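You operate a simulated robot arm through the tools that you are given. There is no shell and no other tool. Be economical: measure what you need, move in short steps, check, and stop when the job is done.

You run a simulated robot arm. Do the job below in one go: nothing can be reset, and whatever is moved stays where it is left.

TASK
Stack the green small box from the top of the airer on top of the purple small box.

The check looks at the end state, three seconds after you hand in, the way a careful person would. Anything else that was tipped, shoved, dropped, spilled or broken makes it a failure.

THE ROBOT
A 7-joint arm with a two-finger parallel gripper, fixed in place. Base frame: the origin is at the foot of the arm, x ahead of it, y to its left, z up; the work surface is at about z = 0. Readings come in m, degrees, newtons and seconds.
With the tool pointing down near the work surface it reaches from about 0.22 to 0.58 m from the base axis. Its first joint turns from -66.0 to 66.0 degrees. Payload 2.5 kg.
The tool frame sits at the grasp point between the pads (the TCP): z along the fingers, y along the line on which they close. The tips reach 0.023 m beyond it. The gripper opens to 0.094 m. The fingers are 0.038 m wide and 0.01 m thick; the gripper's body (0.054 by 0.096 m) begins 0.039 m behind the TCP.
Orientation is that of the tool frame in the base frame, as a unit quaternion [w, x, y, z]. With the fingers straight down and closing along the base's y, the tool's x points along the base's -x, its y along +y and its z along -z.

THE INTERFACE
- The arm moves only by the tool arm_command. Its argument "steps" is a list of rows, each a list of 7 numbers: the gripper command, from -1 (fully open) to 1 (shut), values between in proportion, then the shift along the tool's x, y, z in m, then the turn, a rotation vector about the tool's x, y, z in degrees. In form: [[gripper, x, y, z, rx, ry, rz], ...]. A call has 1 to 10 rows; each row shifts and turns the commanded pose from where the row before left it, along the tool's axes as they then stand. Rows are played at 5 a second. More than 0.05 m and 8.6 degrees between two rows, or a gripper value outside its range, and nothing of the call is played. Where a pose cannot be reached the arm comes as near as it can. A force on the tool above 40 N (or 10 N above the force at the start of the call, whichever is more), or a blocked arm, ends the call early, and 0.2 s more pass. Each finger travels about 0.108 m/s and halts on what it meets, pressing with about 44 N; the grip force reading is that of the motor and also rises with nothing between the fingers. The clock runs only during rows and for 0.2 s after the last one: add rows that do not move to give the fingers time. The reply holds the time, the measured pose of the TCP, the force on the tool along the base axes, the opening and the grip force, in the units named above and with some noise, and new pictures: "pictures" is both (left out), scene, wrist or none.
- Cameras (640 x 400 px; columns grow to the right, rows downward): "scene" is fixed at [0.1306, -0.4165, 0.5609]; the picture's right is [0.74, -0.68, 0.00], its down [-0.37, -0.41, -0.84] and it looks along [0.56, 0.62, -0.55] (base axes); focal length 353 px, centre (320, 200). "wrist" rides on the gripper at [0.086, 0.016, -0.074] in the tool frame; the picture's right is [-0.18, 0.98, 0.00], its down [-0.58, -0.11, -0.81] and it looks along [-0.79, -0.15, 0.59] (tool axes); focal length 243 px, centre (320, 200). There is no depth. A picture from a camera that has moved, and an enlarged one, comes with that camera's place and axes in the base frame and with its lens. The place of the scene camera against the robot may be out by one fixed shift of up to 0.018 m in any direction.
- close_up(camera, box): a new picture of the part [left, top, right, bottom] of that camera's present view, enlarged. It takes no simulated time.
- hand_in(): hands the job in; it is judged then, once.

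Go step by step. Nothing tells you positions but the pictures and the camera data: compare them with the known pose of the tool, close in by small moves and look again before you grip or let go. The budget is 90 turns and 200 pictures, counting those below and the enlarged ones. Unless the task says otherwise, let go and move clear before handing in, and close with one line.

The tools are called after "Request:" as name(argument=value, ...) on one line, values as JSON. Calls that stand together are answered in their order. arm_command: Moves the arm, as the interface text tells. Its arguments: {"type":"object","properties":{"steps":{"type":"array"},"pictures":{"type":"string","enum":["both","scene","wrist","none"]}},"required":["steps"]} The other tools are called the same way: close_up (camera, box) takes an enlarged picture of a part of a camera's view; hand_in () hands the job in.

At the start:

```text
t: 0.0
ee_pos: [0.3168, 0.0189, 0.2268]
ee_rot: [0.0, 0.001, 1.0, 0.0]
contact_force: [-0.4, 0.2, -0.3]
finger_gap: 0.0941
grip_force: 0.1
```

scene: 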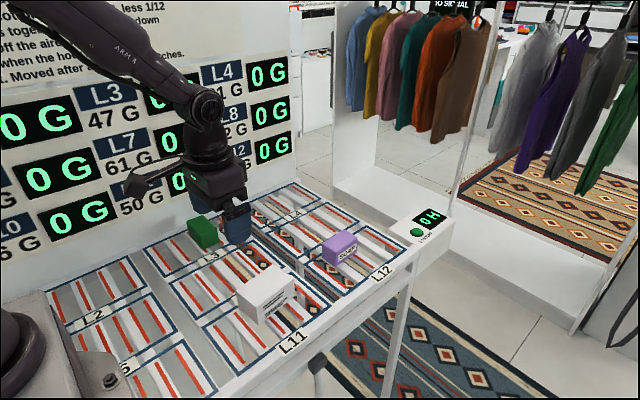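
wrist: 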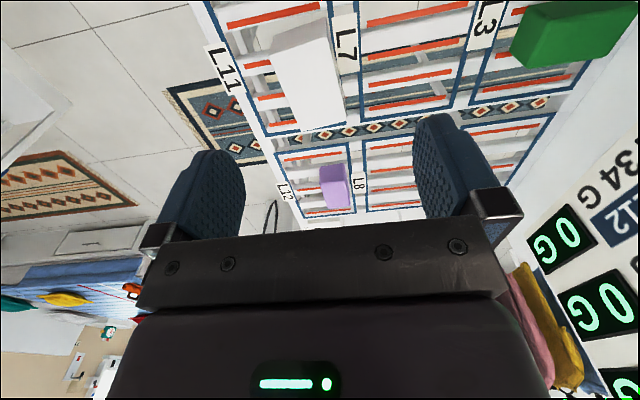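

I see a green box on the airer at L3, a white box at L7/L11 and a purple box at L12, with rules and readouts on the wall. I'll look closer at the text and the boxes before moving.

Request:
close_up(camera="scene", box=[0, 0, 320, 200])

Request:
close_up(camera="scene", box=[160, 170, 460, 358])

Request:
close_up(camera="wrist", box=[180, 0, 640, 288])

```text
2.00 times, centred on (160, 100) of scene
camera zoom: at [0.1306, -0.4165, 0.5609], right [0.74, -0.68, 0.0], down [-0.37, -0.41, -0.84], along [0.56, 0.62, -0.55], focal length 706 px, centre (640, 400)
```

zoom: 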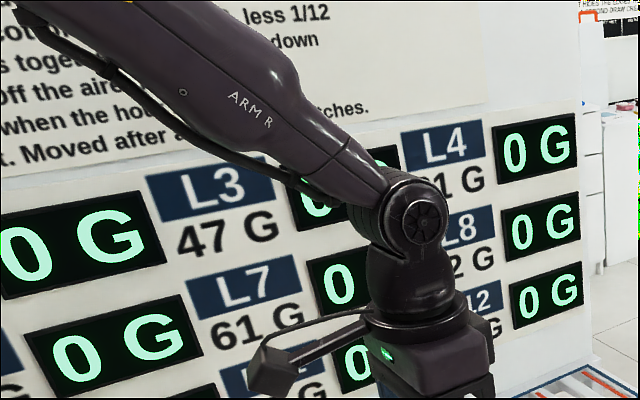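

```text
2.13 times, centred on (310, 264) of scene
camera zoom: at [0.1306, -0.4165, 0.5609], right [0.74, -0.68, 0.0], down [-0.37, -0.41, -0.84], along [0.56, 0.62, -0.55], focal length 751 px, centre (341, 64)
```

zoom: 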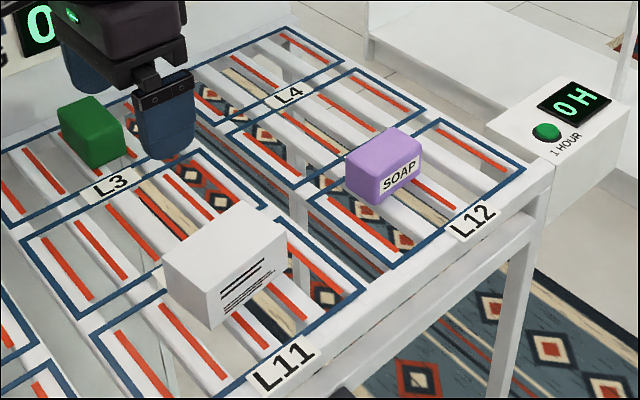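

```text
1.39 times, centred on (410, 144) of wrist
camera zoom: at [0.23, 0.0356, 0.3017], right [0.18, 0.98, 0.0], down [0.58, -0.11, 0.81], along [0.79, -0.15, -0.59], focal length 337 px, centre (195, 278)
```

zoom: 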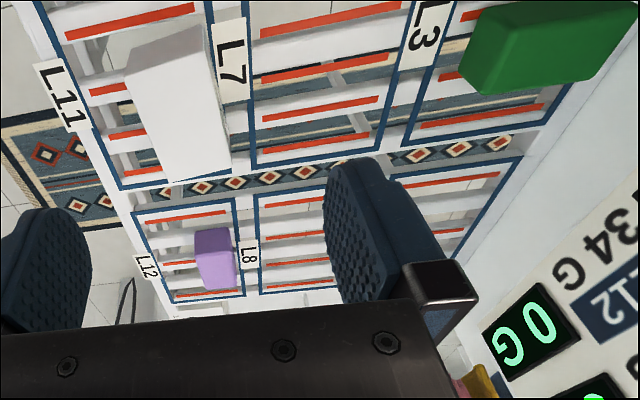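

Estimates: green box near (0.373, 0.274), purple near (0.575, 0.003), white box near (0.37, 0), and the wall at y≈0.355. I'll move sideways, staying high, towards green to see its size and orientation.

Request:
arm_command(steps=[[-1, 0.01, 0.04, 0, 0, 0, 0], [-1, 0.01, 0.04, 0, 0, 0, 0], [-1, 0.01, 0.04, 0, 0, 0, 0], [-1, 0, 0.04, 0, 0, 0, 0], [-1, 0, 0.04, 0, 0, 0, 0], [-1, 0, 0.03, 0, 0, 0, 0], [-1, 0, 0, 0, 0, 0, 0]])

```text
t: 1.6
ee_pos: [0.2838, 0.2475, 0.2258]
ee_rot: [0.0, 0.0, 1.0, 0.0]
contact_force: [0.2, 0.5, 0.0]
finger_gap: 0.094
grip_force: 0.1
camera wrist: at [0.1974, 0.2648, 0.2998], right [0.18, 0.98, 0.0], down [0.58, -0.11, 0.81], along [0.79, -0.15, -0.59], focal length 243 px, centre (320, 200)
```

scene: 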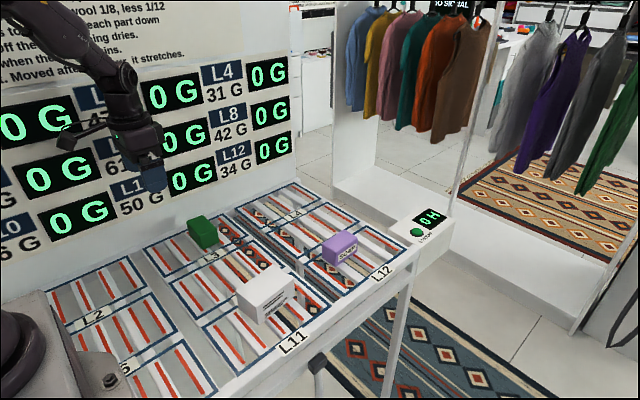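
wrist: 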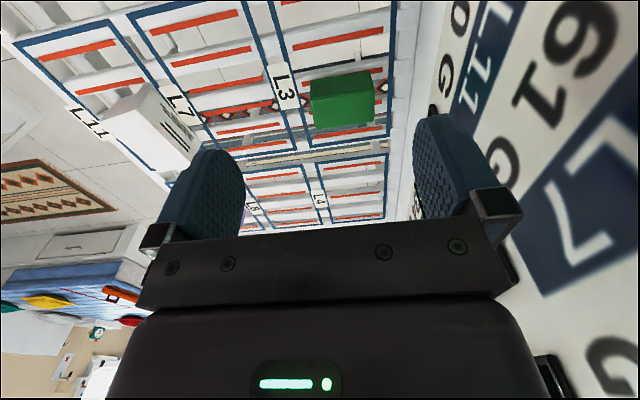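

Request:
close_up(camera="wrist", box=[260, 40, 420, 140])

Request:
close_up(camera="scene", box=[160, 190, 260, 270])

Request:
close_up(camera="scene", box=[290, 210, 390, 290])

```text
4.00 times, centred on (340, 90) of wrist
camera zoom: at [0.1974, 0.2648, 0.2998], right [0.18, 0.98, 0.0], down [0.58, -0.11, 0.81], along [0.79, -0.15, -0.59], focal length 970 px, centre (240, 640)
```

zoom: 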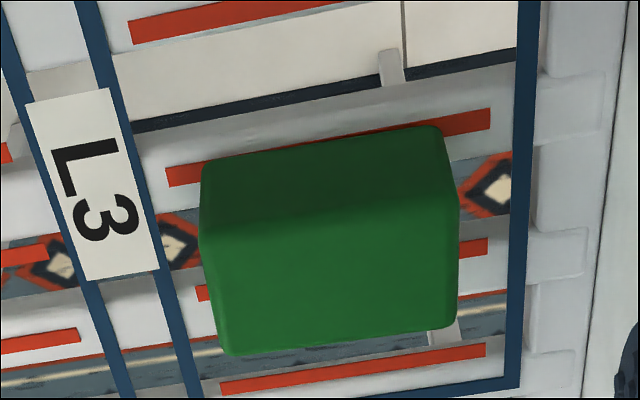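

```text
5.00 times, centred on (210, 230) of scene
camera zoom: at [0.1306, -0.4165, 0.5609], right [0.74, -0.68, 0.0], down [-0.37, -0.41, -0.84], along [0.56, 0.62, -0.55], focal length 1766 px, centre (870, 50)
```

zoom: 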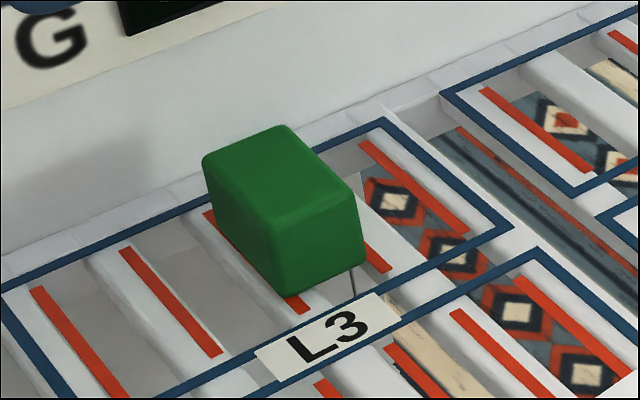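

```text
5.00 times, centred on (340, 250) of scene
camera zoom: at [0.1306, -0.4165, 0.5609], right [0.74, -0.68, 0.0], down [-0.37, -0.41, -0.84], along [0.56, 0.62, -0.55], focal length 1766 px, centre (220, -50)
```

zoom: 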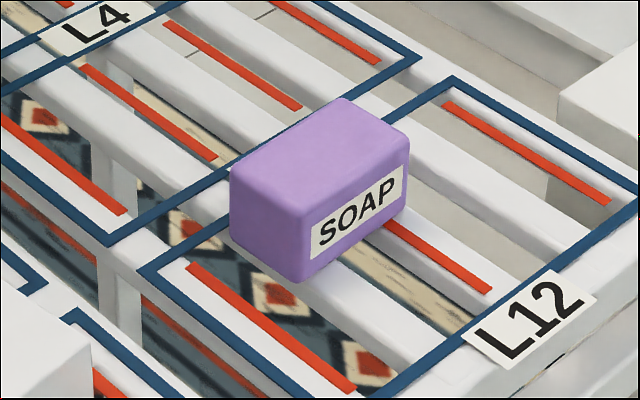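

Green box: x≈0.350–0.392, y≈0.223–0.298, about 0.04 m tall, with its long side along y. Purple has its long side along x. I'll turn the tool 90° to grip green across its short side, with the camera side facing away from the wall.

Request:
arm_command(steps=[[-1, 0, 0, 0, 0, 0, -8.5], [-1, 0, 0, 0, 0, 0, -8.5], [-1, 0, 0, 0, 0, 0, -8.5], [-1, 0, 0, 0, 0, 0, -8.5], [-1, 0, 0, 0, 0, 0, -8.5], [-1, 0, 0, 0, 0, 0, -8.5], [-1, 0, 0, 0, 0, 0, -8.5], [-1, 0, 0, 0, 0, 0, -8.5], [-1, 0, 0, 0, 0, 0, -8.5], [-1, 0, 0, 0, 0, 0, -8.5]], pictures="none")

```text
t: 3.8
ee_pos: [0.2853, 0.2494, 0.2268]
ee_rot: [0.0, -0.676, 0.737, 0.0]
contact_force: [1.1, 0.2, -0.3]
finger_gap: 0.0941
grip_force: 0.0
```

The turn went as planned. I'll finish it and move over the green box, part of the way down.

Request:
arm_command(steps=[[-1, 0, 0, 0, 0, 0, -5], [-1, -0.004, -0.03, 0, 0, 0, 0], [-1, -0.004, -0.03, 0, 0, 0, 0], [-1, -0.003, -0.026, 0, 0, 0, 0], [-1, 0, 0, 0.04, 0, 0, 0], [-1, 0, 0, 0.04, 0, 0, 0], [-1, 0, 0, 0, 0, 0, 0]])

```text
t: 5.4
ee_pos: [0.3746, 0.2623, 0.1452]
ee_rot: [0.0, 0.708, -0.707, 0.0]
contact_force: [-0.2, -0.5, 1.4]
finger_gap: 0.0941
grip_force: 0.1
camera wrist: at [0.3583, 0.1762, 0.2202], right [-0.98, 0.18, 0.0], down [0.11, 0.58, 0.81], along [0.15, 0.79, -0.59], focal length 243 px, centre (320, 200)
```

scene: 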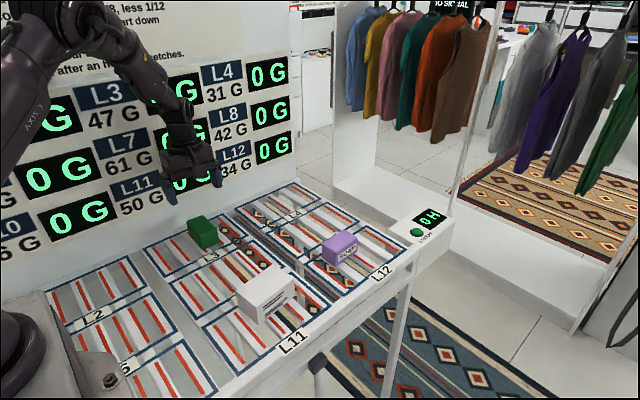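
wrist: 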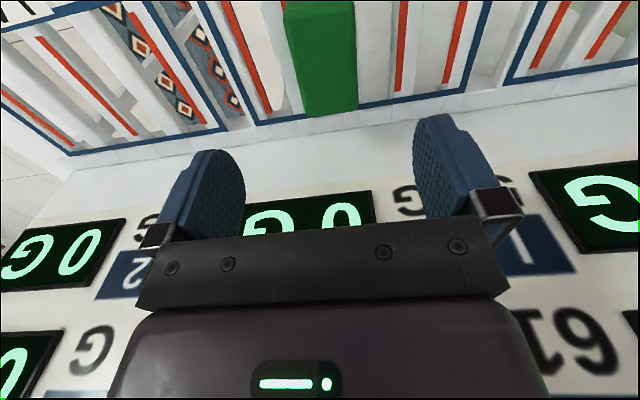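

The box is centred at about (0.372, 0.260), between the fingers, and the wall (y≈0.356) is clear. I'll descend most of the way and look again.

Request:
arm_command(steps=[[-1, 0.002, 0.002, 0.03, 0, 0, 0], [-1, 0, 0, 0.03, 0, 0, 0], [-1, 0, 0, 0.025, 0, 0, 0], [-1, 0, 0, 0, 0, 0, 0]])

```text
t: 6.4
ee_pos: [0.3715, 0.2585, 0.0606]
ee_rot: [0.0, -0.707, 0.707, -0.001]
contact_force: [0.9, 0.3, 1.1]
finger_gap: 0.094
grip_force: 0.0
camera wrist: at [0.355, 0.172, 0.1352], right [-0.98, 0.18, 0.0], down [0.11, 0.58, 0.81], along [0.15, 0.79, -0.59], focal length 243 px, centre (320, 200)
```

scene: 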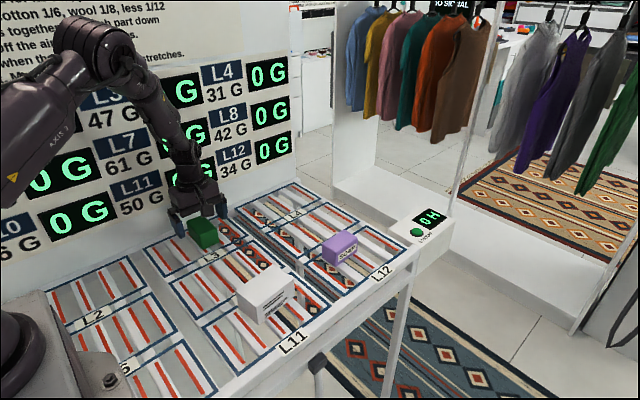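
wrist: 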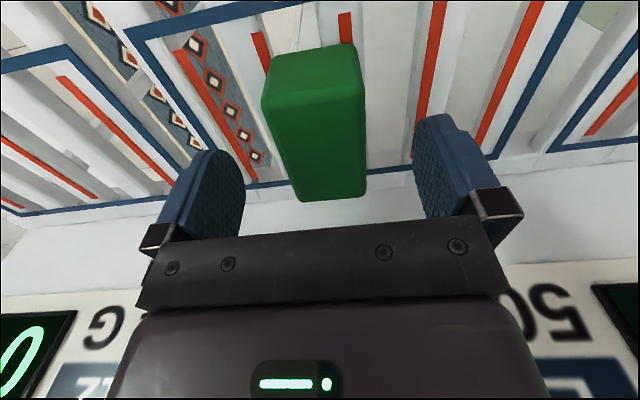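

The box is centred at (0.370, 0.262), well between the fingers. I'll go down to z≈0.03 and close.

Request:
arm_command(steps=[[-1, -0.004, 0.001, 0.015, 0, 0, 0], [-1, 0, 0, 0.015, 0, 0, 0], [-1, 0, 0, 0, 0, 0, 0]], pictures="wrist")

Request:
arm_command(steps=[[-0.3, 0, 0, 0, 0, 0, 0], [0, 0, 0, 0, 0, 0, 0], [0.3, 0, 0, 0, 0, 0, 0], [0.5, 0, 0, 0, 0, 0, 0], [0.5, 0, 0, 0, 0, 0, 0]])

```text
t: 7.2
ee_pos: [0.3682, 0.2608, 0.0311]
ee_rot: [0.0, -0.707, 0.707, 0.0]
contact_force: [0.2, -0.6, 0.5]
finger_gap: 0.0938
grip_force: 0.1
camera wrist: at [0.3518, 0.1751, 0.1052], right [-0.98, 0.18, 0.0], down [0.11, 0.58, 0.81], along [0.15, 0.79, -0.59], focal length 243 px, centre (320, 200)
```

wrist: 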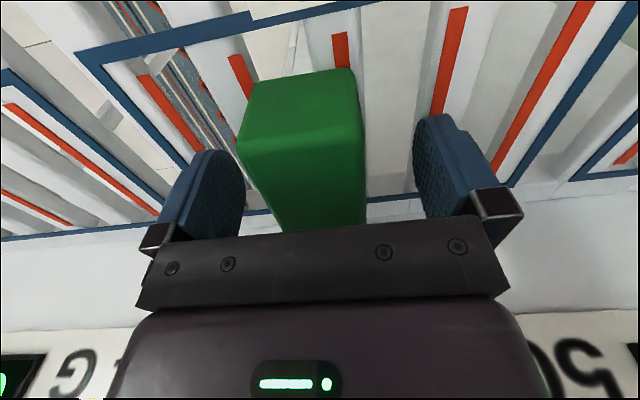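

```text
t: 8.4
ee_pos: [0.3684, 0.2621, 0.0312]
ee_rot: [0.0, -0.707, 0.707, 0.0]
contact_force: [0.0, 0.0, 0.0]
finger_gap: 0.0446
grip_force: 44.1
camera wrist: at [0.3518, 0.1751, 0.1054], right [-0.98, 0.18, 0.0], down [0.11, 0.58, 0.81], along [0.15, 0.79, -0.59], focal length 243 px, centre (320, 200)
```

scene: 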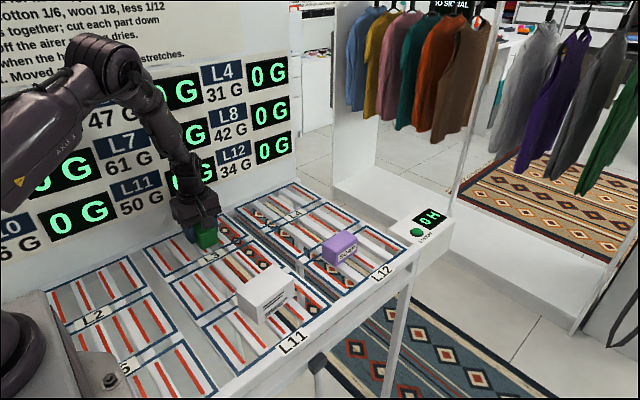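
wrist: 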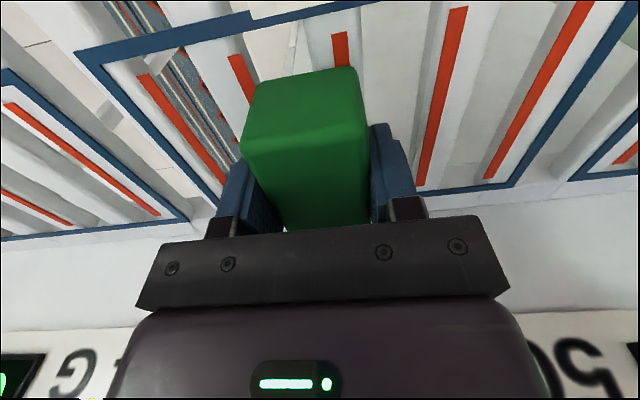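

Gripped at 0.0446 m. Now I'll lift straight up, then turn back and look.

Request:
arm_command(steps=[[0.7, 0, 0, -0.01, 0, 0, 0], [0.7, 0, 0, -0.03, 0, 0, 0], [0.7, 0, 0, -0.04, 0, 0, 0], [0.7, 0, 0, -0.04, 0, 0, 0], [0.7, 0, 0, -0.03, 0, 0, 0], [0.7, 0.03, 0, 0, 0, 0, 0], [0.7, 0.03, 0, 0, 0, 0, 0], [0.7, 0, 0, 0, 0, 0, 0]])

```text
t: 10.2
ee_pos: [0.3674, 0.2027, 0.1842]
ee_rot: [0.0, 0.707, -0.707, 0.0]
contact_force: [-0.3, 0.6, 0.3]
finger_gap: 0.0442
grip_force: 44.1
camera wrist: at [0.3519, 0.1166, 0.2592], right [-0.98, 0.18, 0.0], down [0.11, 0.58, 0.81], along [0.15, 0.79, -0.59], focal length 243 px, centre (320, 200)
```

scene: 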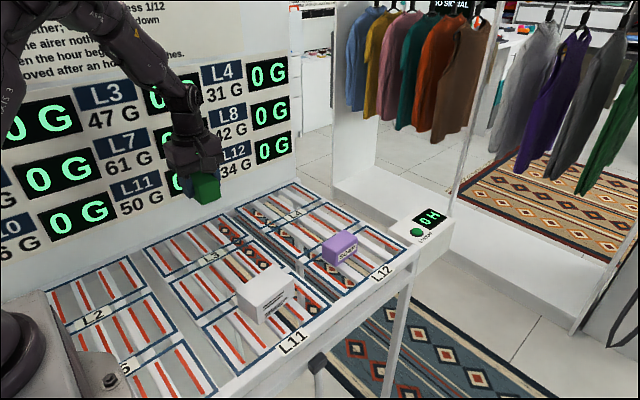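
wrist: 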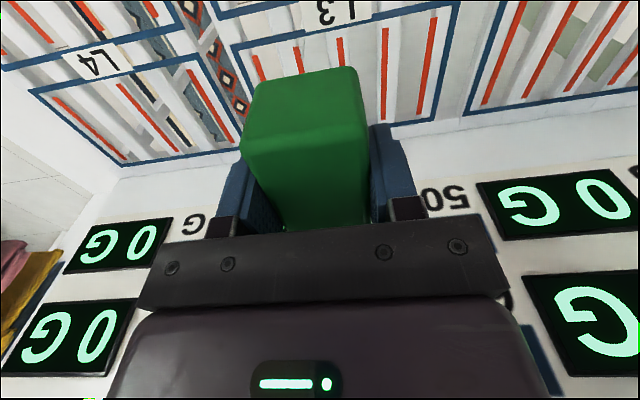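

The lift is secure. I'll turn back 90° in place to line up with the purple box.

Request:
arm_command(steps=[[0.7, 0, 0, 0, 0, 0, 8.5], [0.7, 0, 0, 0, 0, 0, 8.5], [0.7, 0, 0, 0, 0, 0, 8.5], [0.7, 0, 0, 0, 0, 0, 8.5], [0.7, 0, 0, 0, 0, 0, 8.5], [0.7, 0, 0, 0, 0, 0, 8.5], [0.7, 0, 0, 0, 0, 0, 8.5], [0.7, 0, 0, 0, 0, 0, 8.5], [0.7, 0, 0, 0, 0, 0, 8.5], [0.7, 0, 0, 0, 0, 0, 8.5]], pictures="none")

Request:
arm_command(steps=[[0.7, 0, 0, 0, 0, 0, 5], [0.7, -0.01, -0.035, 0, 0, 0, 0], [0.7, -0.02, -0.035, 0, 0, 0, 0], [0.7, -0.02, -0.035, 0, 0, 0, 0], [0.7, -0.02, -0.035, 0, 0, 0, 0], [0.7, -0.02, -0.035, 0, 0, 0, 0], [0.7, 0, -0.03, 0, 0, 0, 0], [0.7, 0, 0, 0, 0, 0, 0]])

```text
t: 12.4
ee_pos: [0.3704, 0.2018, 0.1813]
ee_rot: [0.0, -0.042, 0.999, -0.001]
contact_force: [-0.1, 0.7, -0.7]
finger_gap: 0.0442
grip_force: 44.3
```

```text
t: 14.2
ee_pos: [0.458, -0.0027, 0.1808]
ee_rot: [0.0, -0.001, 1.0, 0.0]
contact_force: [-0.1, -0.6, 0.3]
finger_gap: 0.044
grip_force: 44.0
camera wrist: at [0.3726, 0.0135, 0.2562], right [0.18, 0.98, 0.0], down [0.58, -0.11, 0.81], along [0.79, -0.15, -0.59], focal length 243 px, centre (320, 200)
```

scene: 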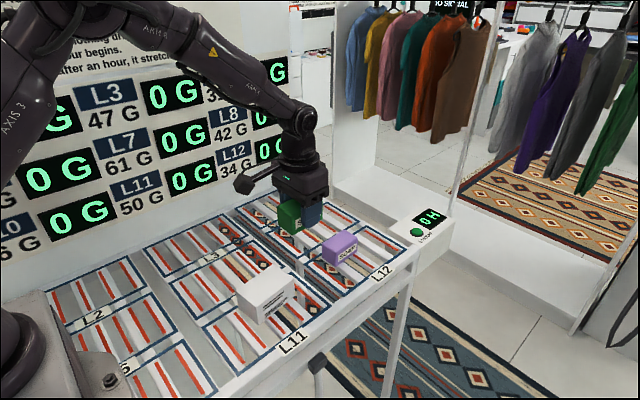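
wrist: 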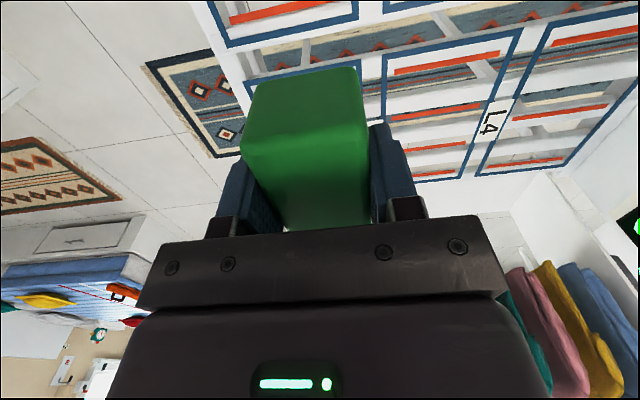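

The held box now hides purple from the wrist camera, so I'll use the scene camera. The held box's known pose will give me its fixed shift.

Request:
close_up(camera="scene", box=[260, 180, 380, 276])

```text
4.17 times, centred on (320, 228) of scene
camera zoom: at [0.1306, -0.4166, 0.5609], right [0.74, -0.68, 0.0], down [-0.37, -0.41, -0.84], along [0.56, 0.62, -0.55], focal length 1471 px, centre (320, 83)
```

zoom: 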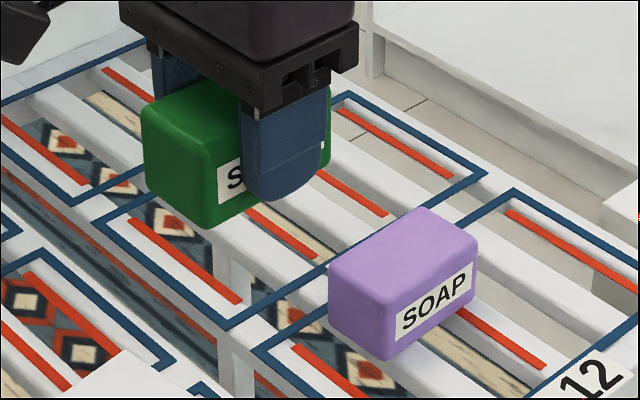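

Scene and wrist estimates put purple's centre at about (0.572, -0.004). I'll shift sideways for one clean wrist look at purple past the held box.

Request:
arm_command(steps=[[0.7, 0.01, 0.04, 0, 0, 0, 0], [0.7, 0, 0.04, 0, 0, 0, 0], [0.7, 0, 0.04, 0, 0, 0, 0], [0.7, 0, 0.04, 0, 0, 0, 0], [0.7, 0, 0.04, 0, 0, 0, 0], [0.7, 0, 0.01, 0, 0, 0, 0], [0.7, 0, 0, 0, 0, 0, 0], [0.7, 0, 0, 0, 0, 0, 0]], pictures="wrist")

Request:
close_up(camera="wrist", box=[130, 120, 260, 220])

```text
t: 16.0
ee_pos: [0.4469, 0.2055, 0.1804]
ee_rot: [0.0, 0.001, 1.0, 0.001]
contact_force: [0.0, -0.5, -1.9]
finger_gap: 0.0442
grip_force: 44.3
camera wrist: at [0.3609, 0.2228, 0.2555], right [0.18, 0.98, 0.0], down [0.58, -0.11, 0.81], along [0.79, -0.15, -0.59], focal length 243 px, centre (320, 200)
```

wrist: 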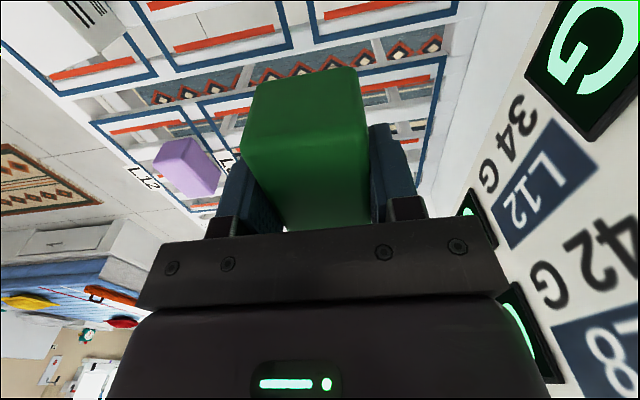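

```text
4.00 times, centred on (195, 170) of wrist
camera zoom: at [0.3609, 0.2228, 0.2555], right [0.18, 0.98, 0.0], down [0.58, -0.11, 0.81], along [0.79, -0.15, -0.59], focal length 970 px, centre (820, 320)
```

zoom: 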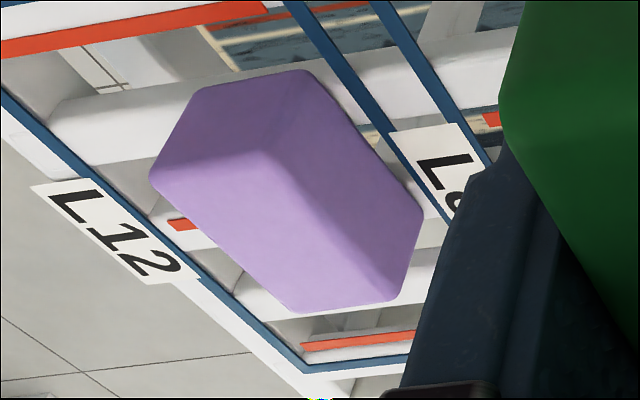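

The wrist view puts purple's centre at (0.573, -0.002), aligned with x and 0.04 m tall. I'll carry the green box above it.

Request:
arm_command(steps=[[0.7, 0, -0.04, 0, 0, 0, 0], [0.7, -0.02, -0.04, 0, 0, 0, 0], [0.7, -0.02, -0.04, 0, 0, 0, 0], [0.7, -0.03, -0.04, 0.01, 0, 0, 0], [0.7, -0.03, -0.03, 0.02, 0, 0, 0], [0.7, -0.026, -0.0175, 0.02, 0, 0, 0], [0.7, 0, 0, 0, 0, 0, 0], [0.7, 0, 0, 0, 0, 0, 0]])

Request:
close_up(camera="scene", box=[270, 180, 400, 284])

```text
refused: row 4 steps farther than a row can; nothing moved
```

```text
3.85 times, centred on (335, 232) of scene
camera zoom: at [0.1306, -0.4165, 0.5609], right [0.74, -0.68, 0.0], down [-0.37, -0.41, -0.84], along [0.56, 0.62, -0.55], focal length 1358 px, centre (262, 77)
```

zoom: 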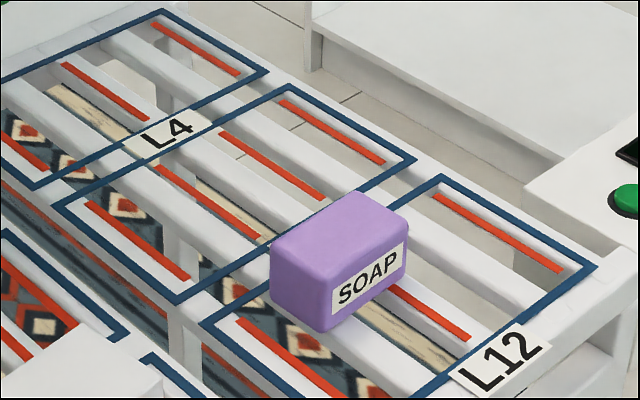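

One row was too long and nothing moved; I'll resend the path with shorter rows.

Request:
arm_command(steps=[[0.7, 0, -0.035, 0, 0, 0, 0], [0.7, -0.02, -0.035, 0, 0, 0, 0], [0.7, -0.02, -0.035, 0, 0, 0, 0], [0.7, -0.02, -0.035, 0, 0, 0, 0], [0.7, -0.025, -0.035, 0, 0, 0, 0], [0.7, -0.025, -0.0325, 0, 0, 0, 0], [0.7, -0.016, 0, 0.025, 0, 0, 0], [0.7, 0, 0, 0.025, 0, 0, 0], [0.7, 0, 0, 0, 0, 0, 0], [0.7, 0, 0, 0, 0, 0, 0]])

Request:
close_up(camera="scene", box=[270, 180, 400, 284])

```text
t: 18.2
ee_pos: [0.5765, -0.0016, 0.134]
ee_rot: [0.001, 0.001, 1.0, -0.001]
contact_force: [-0.4, 0.6, -1.1]
finger_gap: 0.0442
grip_force: 43.6
camera wrist: at [0.4896, 0.0161, 0.2075], right [0.18, 0.98, 0.0], down [0.58, -0.11, 0.81], along [0.79, -0.15, -0.59], focal length 243 px, centre (320, 200)
```

scene: 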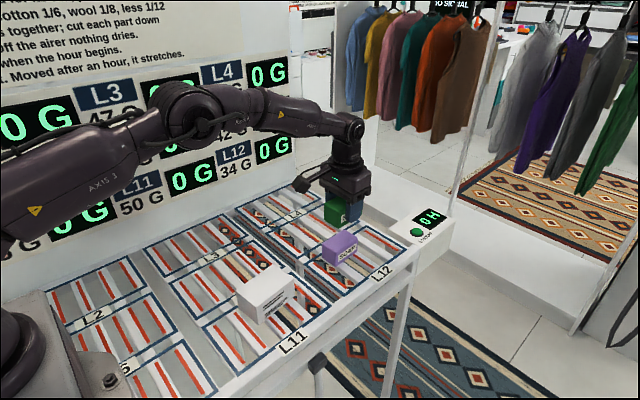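
wrist: 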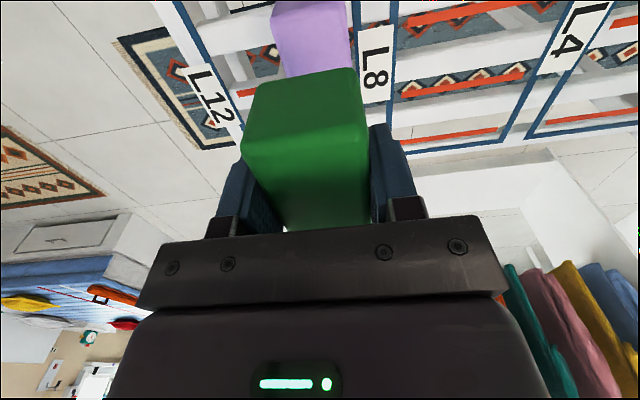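

```text
3.85 times, centred on (335, 232) of scene
camera zoom: at [0.1306, -0.4165, 0.5609], right [0.74, -0.68, 0.0], down [-0.37, -0.41, -0.84], along [0.56, 0.62, -0.55], focal length 1358 px, centre (262, 77)
```

zoom: 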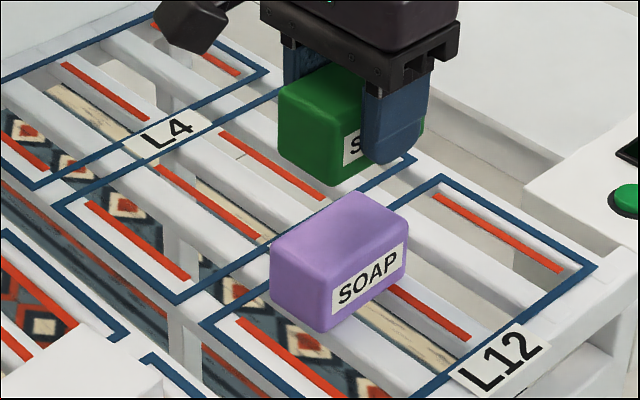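

Well placed above purple. I'll lower to just above it and check the alignment.

Request:
arm_command(steps=[[0.7, 0.003, 0, 0.02, 0, 0, 0], [0.7, 0, 0, 0.02, 0, 0, 0], [0.7, 0, 0, 0.012, 0, 0, 0], [0.7, 0, 0, 0, 0, 0, 0], [0.7, 0, 0, 0, 0, 0, 0]], pictures="wrist")

Request:
close_up(camera="scene", box=[290, 200, 390, 280])

Request:
close_up(camera="wrist", box=[220, 0, 420, 160])

```text
t: 19.4
ee_pos: [0.5733, -0.0018, 0.0784]
ee_rot: [0.0, 0.001, 1.0, 0.001]
contact_force: [0.4, 0.4, -0.2]
finger_gap: 0.0445
grip_force: 44.3
camera wrist: at [0.4862, 0.015, 0.153], right [0.18, 0.98, 0.0], down [0.58, -0.11, 0.81], along [0.79, -0.15, -0.59], focal length 243 px, centre (320, 200)
```

wrist: 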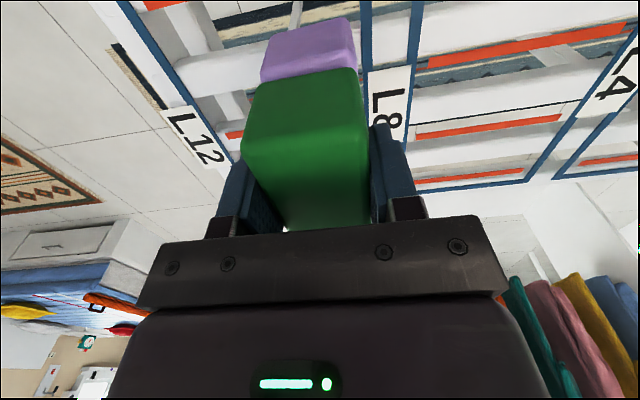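

```text
5.00 times, centred on (340, 240) of scene
camera zoom: at [0.1306, -0.4165, 0.5609], right [0.74, -0.68, 0.0], down [-0.37, -0.41, -0.84], along [0.56, 0.62, -0.55], focal length 1766 px, centre (220, 0)
```

zoom: 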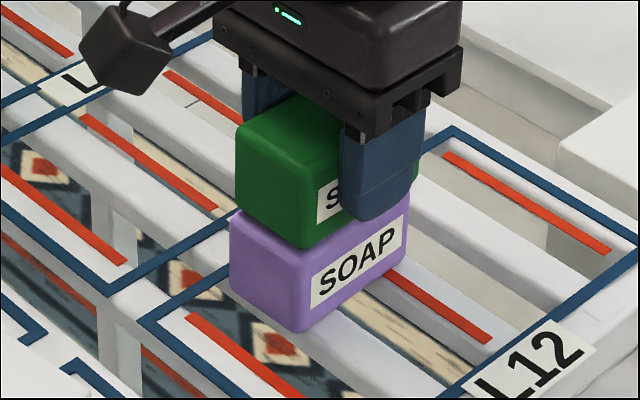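

```text
2.50 times, centred on (320, 80) of wrist
camera zoom: at [0.4862, 0.015, 0.153], right [0.18, 0.98, 0.0], down [0.58, -0.11, 0.81], along [0.79, -0.15, -0.59], focal length 606 px, centre (320, 500)
```

zoom: 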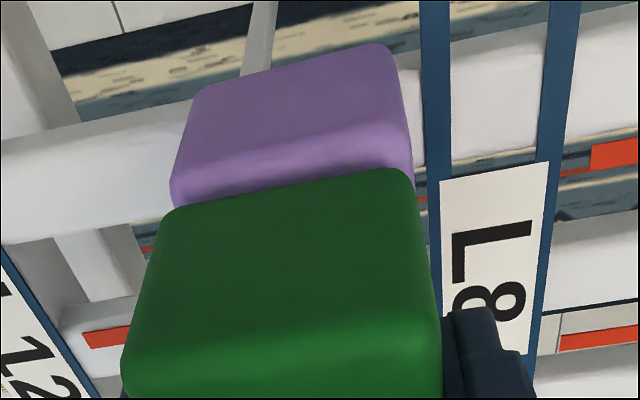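

Alignment is within 2–3 mm, with green slightly too far in +x. I'll nudge it back 2 mm and lower it to contact in small steps.

Request:
arm_command(steps=[[0.7, 0.002, 0, 0.003, 0, 0, 0], [0.7, 0, 0, 0.002, 0, 0, 0], [0.7, 0, 0, 0.0015, 0, 0, 0], [0.7, 0, 0, 0, 0, 0, 0], [0.7, 0, 0, 0, 0, 0, 0]], pictures="none")

Request:
close_up(camera="scene", box=[300, 210, 380, 274])

```text
t: 20.6
ee_pos: [0.5718, -0.0017, 0.075]
ee_rot: [0.003, 0.0, 1.0, 0.0]
contact_force: [-4.0, -2.3, 24.2]
finger_gap: 0.0443
grip_force: 43.8
```

```text
6.25 times, centred on (340, 242) of scene
camera zoom: at [0.1304, -0.4165, 0.5609], right [0.74, -0.68, 0.0], down [-0.37, -0.41, -0.84], along [0.56, 0.62, -0.55], focal length 2207 px, centre (195, -62)
```

zoom: 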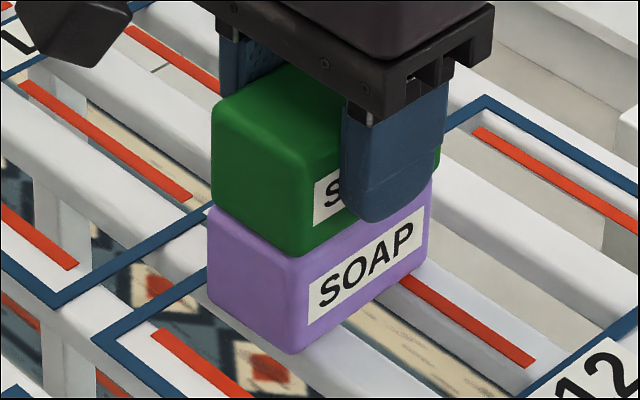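

Contact has been made at z≈0.075, pressing 24 N, and the boxes are aligned. I'll ease off a little before letting go.

Request:
arm_command(steps=[[0.7, 0, 0, -0.0015, 0, 0, 0], [0.7, 0, 0, 0, 0, 0, 0]], pictures="none")

```text
t: 21.2
ee_pos: [0.5722, -0.0008, 0.0761]
ee_rot: [0.002, 0.0, 1.0, 0.0]
contact_force: [5.2, -2.4, 12.3]
finger_gap: 0.0444
grip_force: 44.0
```

Request:
arm_command(steps=[[0.7, 0, 0, -0.001, 0, 0, 0], [0.7, 0, 0, 0, 0, 0, 0]], pictures="none")

```text
t: 21.8
ee_pos: [0.5707, -0.0006, 0.0758]
ee_rot: [0.0, 0.0, 1.0, 0.001]
contact_force: [3.0, -2.8, 8.4]
finger_gap: 0.0441
grip_force: 43.4
```

The contact force is low now. I'll open slowly and evenly.

Request:
arm_command(steps=[[0.03, 0, 0, -0.0005, 0, 0, 0], [-0.05, 0, 0, 0, 0, 0, 0], [-0.15, 0, 0, 0, 0, 0, 0], [-0.3, 0, 0, 0, 0, 0, 0], [-0.5, 0, 0, 0, 0, 0, 0], [-0.7, 0, 0, 0, 0, 0, 0], [-0.7, 0, 0, 0, 0, 0, 0]])

Request:
close_up(camera="scene", box=[300, 210, 380, 274])

```text
t: 23.4
ee_pos: [0.5707, -0.0007, 0.0764]
ee_rot: [0.0, 0.001, 1.0, 0.001]
contact_force: [-0.2, 1.1, 0.1]
finger_gap: 0.08
grip_force: 0.1
camera wrist: at [0.4841, 0.0167, 0.1512], right [0.18, 0.98, 0.0], down [0.58, -0.11, 0.81], along [0.79, -0.15, -0.59], focal length 243 px, centre (320, 200)
```

scene: 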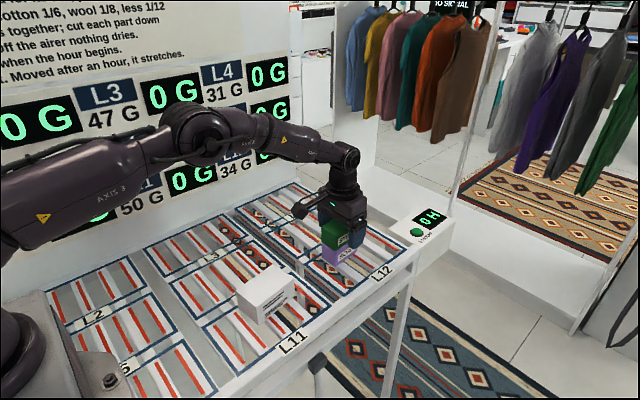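
wrist: 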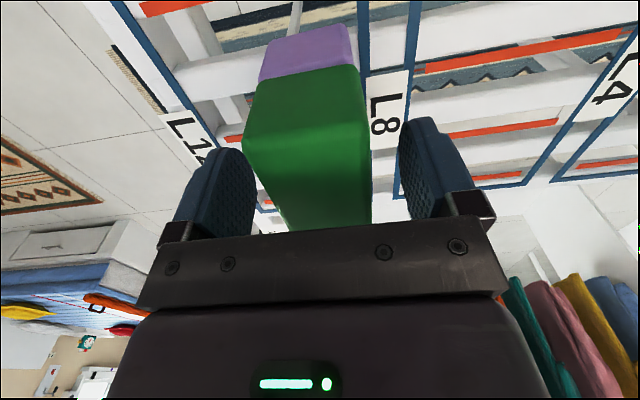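

```text
6.25 times, centred on (340, 242) of scene
camera zoom: at [0.1306, -0.4165, 0.5609], right [0.74, -0.68, 0.0], down [-0.37, -0.41, -0.84], along [0.56, 0.62, -0.55], focal length 2207 px, centre (195, -62)
```

zoom: 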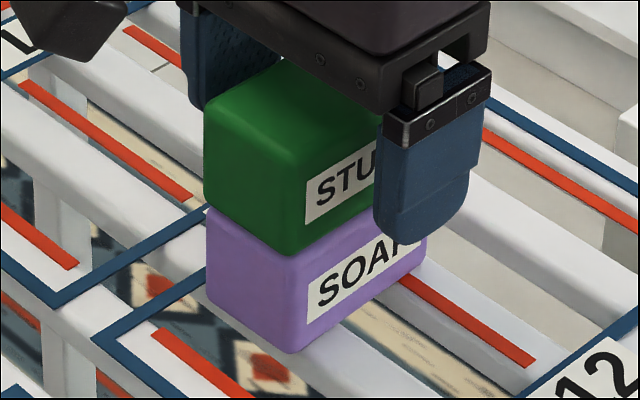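

Green rests flush on purple with the fingers clear. I'll rise straight up, then back away.

Request:
arm_command(steps=[[-0.8, 0, 0, -0.01, 0, 0, 0], [-0.8, 0, 0, -0.03, 0, 0, 0], [-0.8, 0, 0, -0.04, 0, 0, 0], [-0.8, 0, 0, -0.03, 0, 0, 0], [-0.8, 0.04, 0, 0, 0, 0, 0], [-0.8, 0.04, 0, 0, 0, 0, 0], [-0.8, 0.04, 0, 0, 0, 0, 0], [-0.8, 0, 0, 0, 0, 0, 0]])

Request:
close_up(camera="scene", box=[230, 190, 410, 334])

```text
t: 25.2
ee_pos: [0.45, 0.0026, 0.1885]
ee_rot: [0.001, 0.0, 1.0, 0.0]
contact_force: [-0.3, -0.7, 0.6]
finger_gap: 0.0847
grip_force: 0.0
camera wrist: at [0.3632, 0.0182, 0.2629], right [0.18, 0.98, 0.0], down [0.58, -0.11, 0.81], along [0.79, -0.15, -0.59], focal length 243 px, centre (320, 200)
```

scene: 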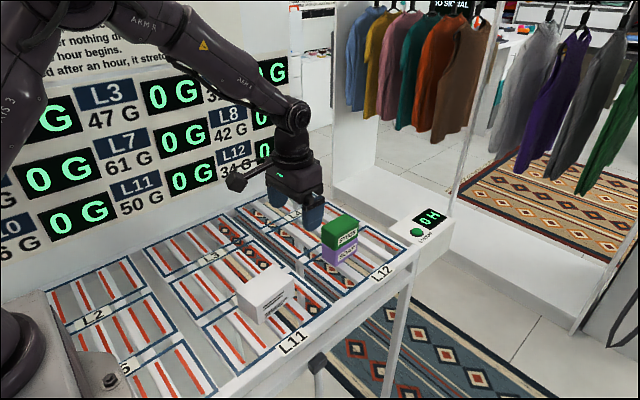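
wrist: 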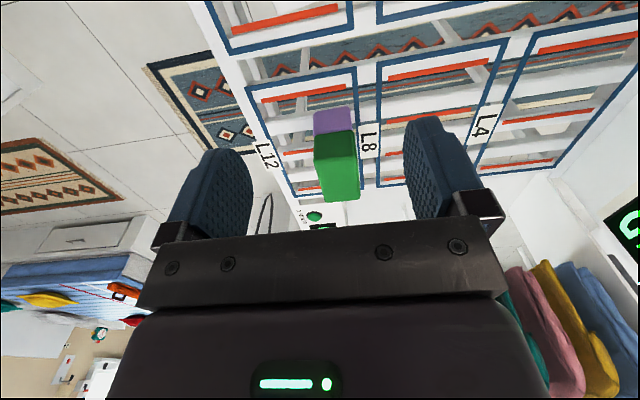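

```text
2.78 times, centred on (320, 262) of scene
camera zoom: at [0.1306, -0.4165, 0.5609], right [0.74, -0.68, 0.0], down [-0.37, -0.41, -0.84], along [0.56, 0.62, -0.55], focal length 981 px, centre (320, 28)
```

zoom: 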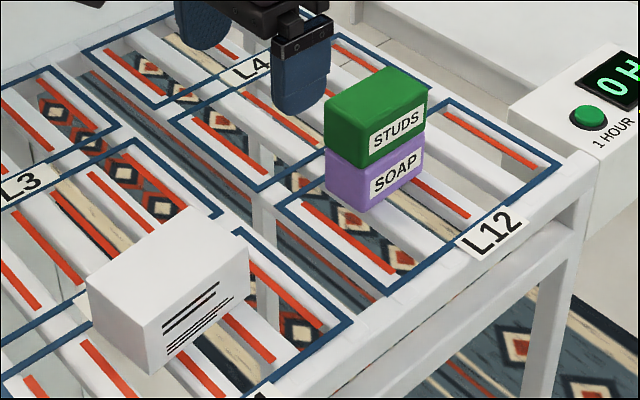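

The green box sits squarely on the purple one, the white box is untouched, and the arm is clear. I'm handing in.

Request:
hand_in()

```text
The job is handed in.
```

The green box is stacked squarely on the purple box; nothing else was moved, and the job is handed in.
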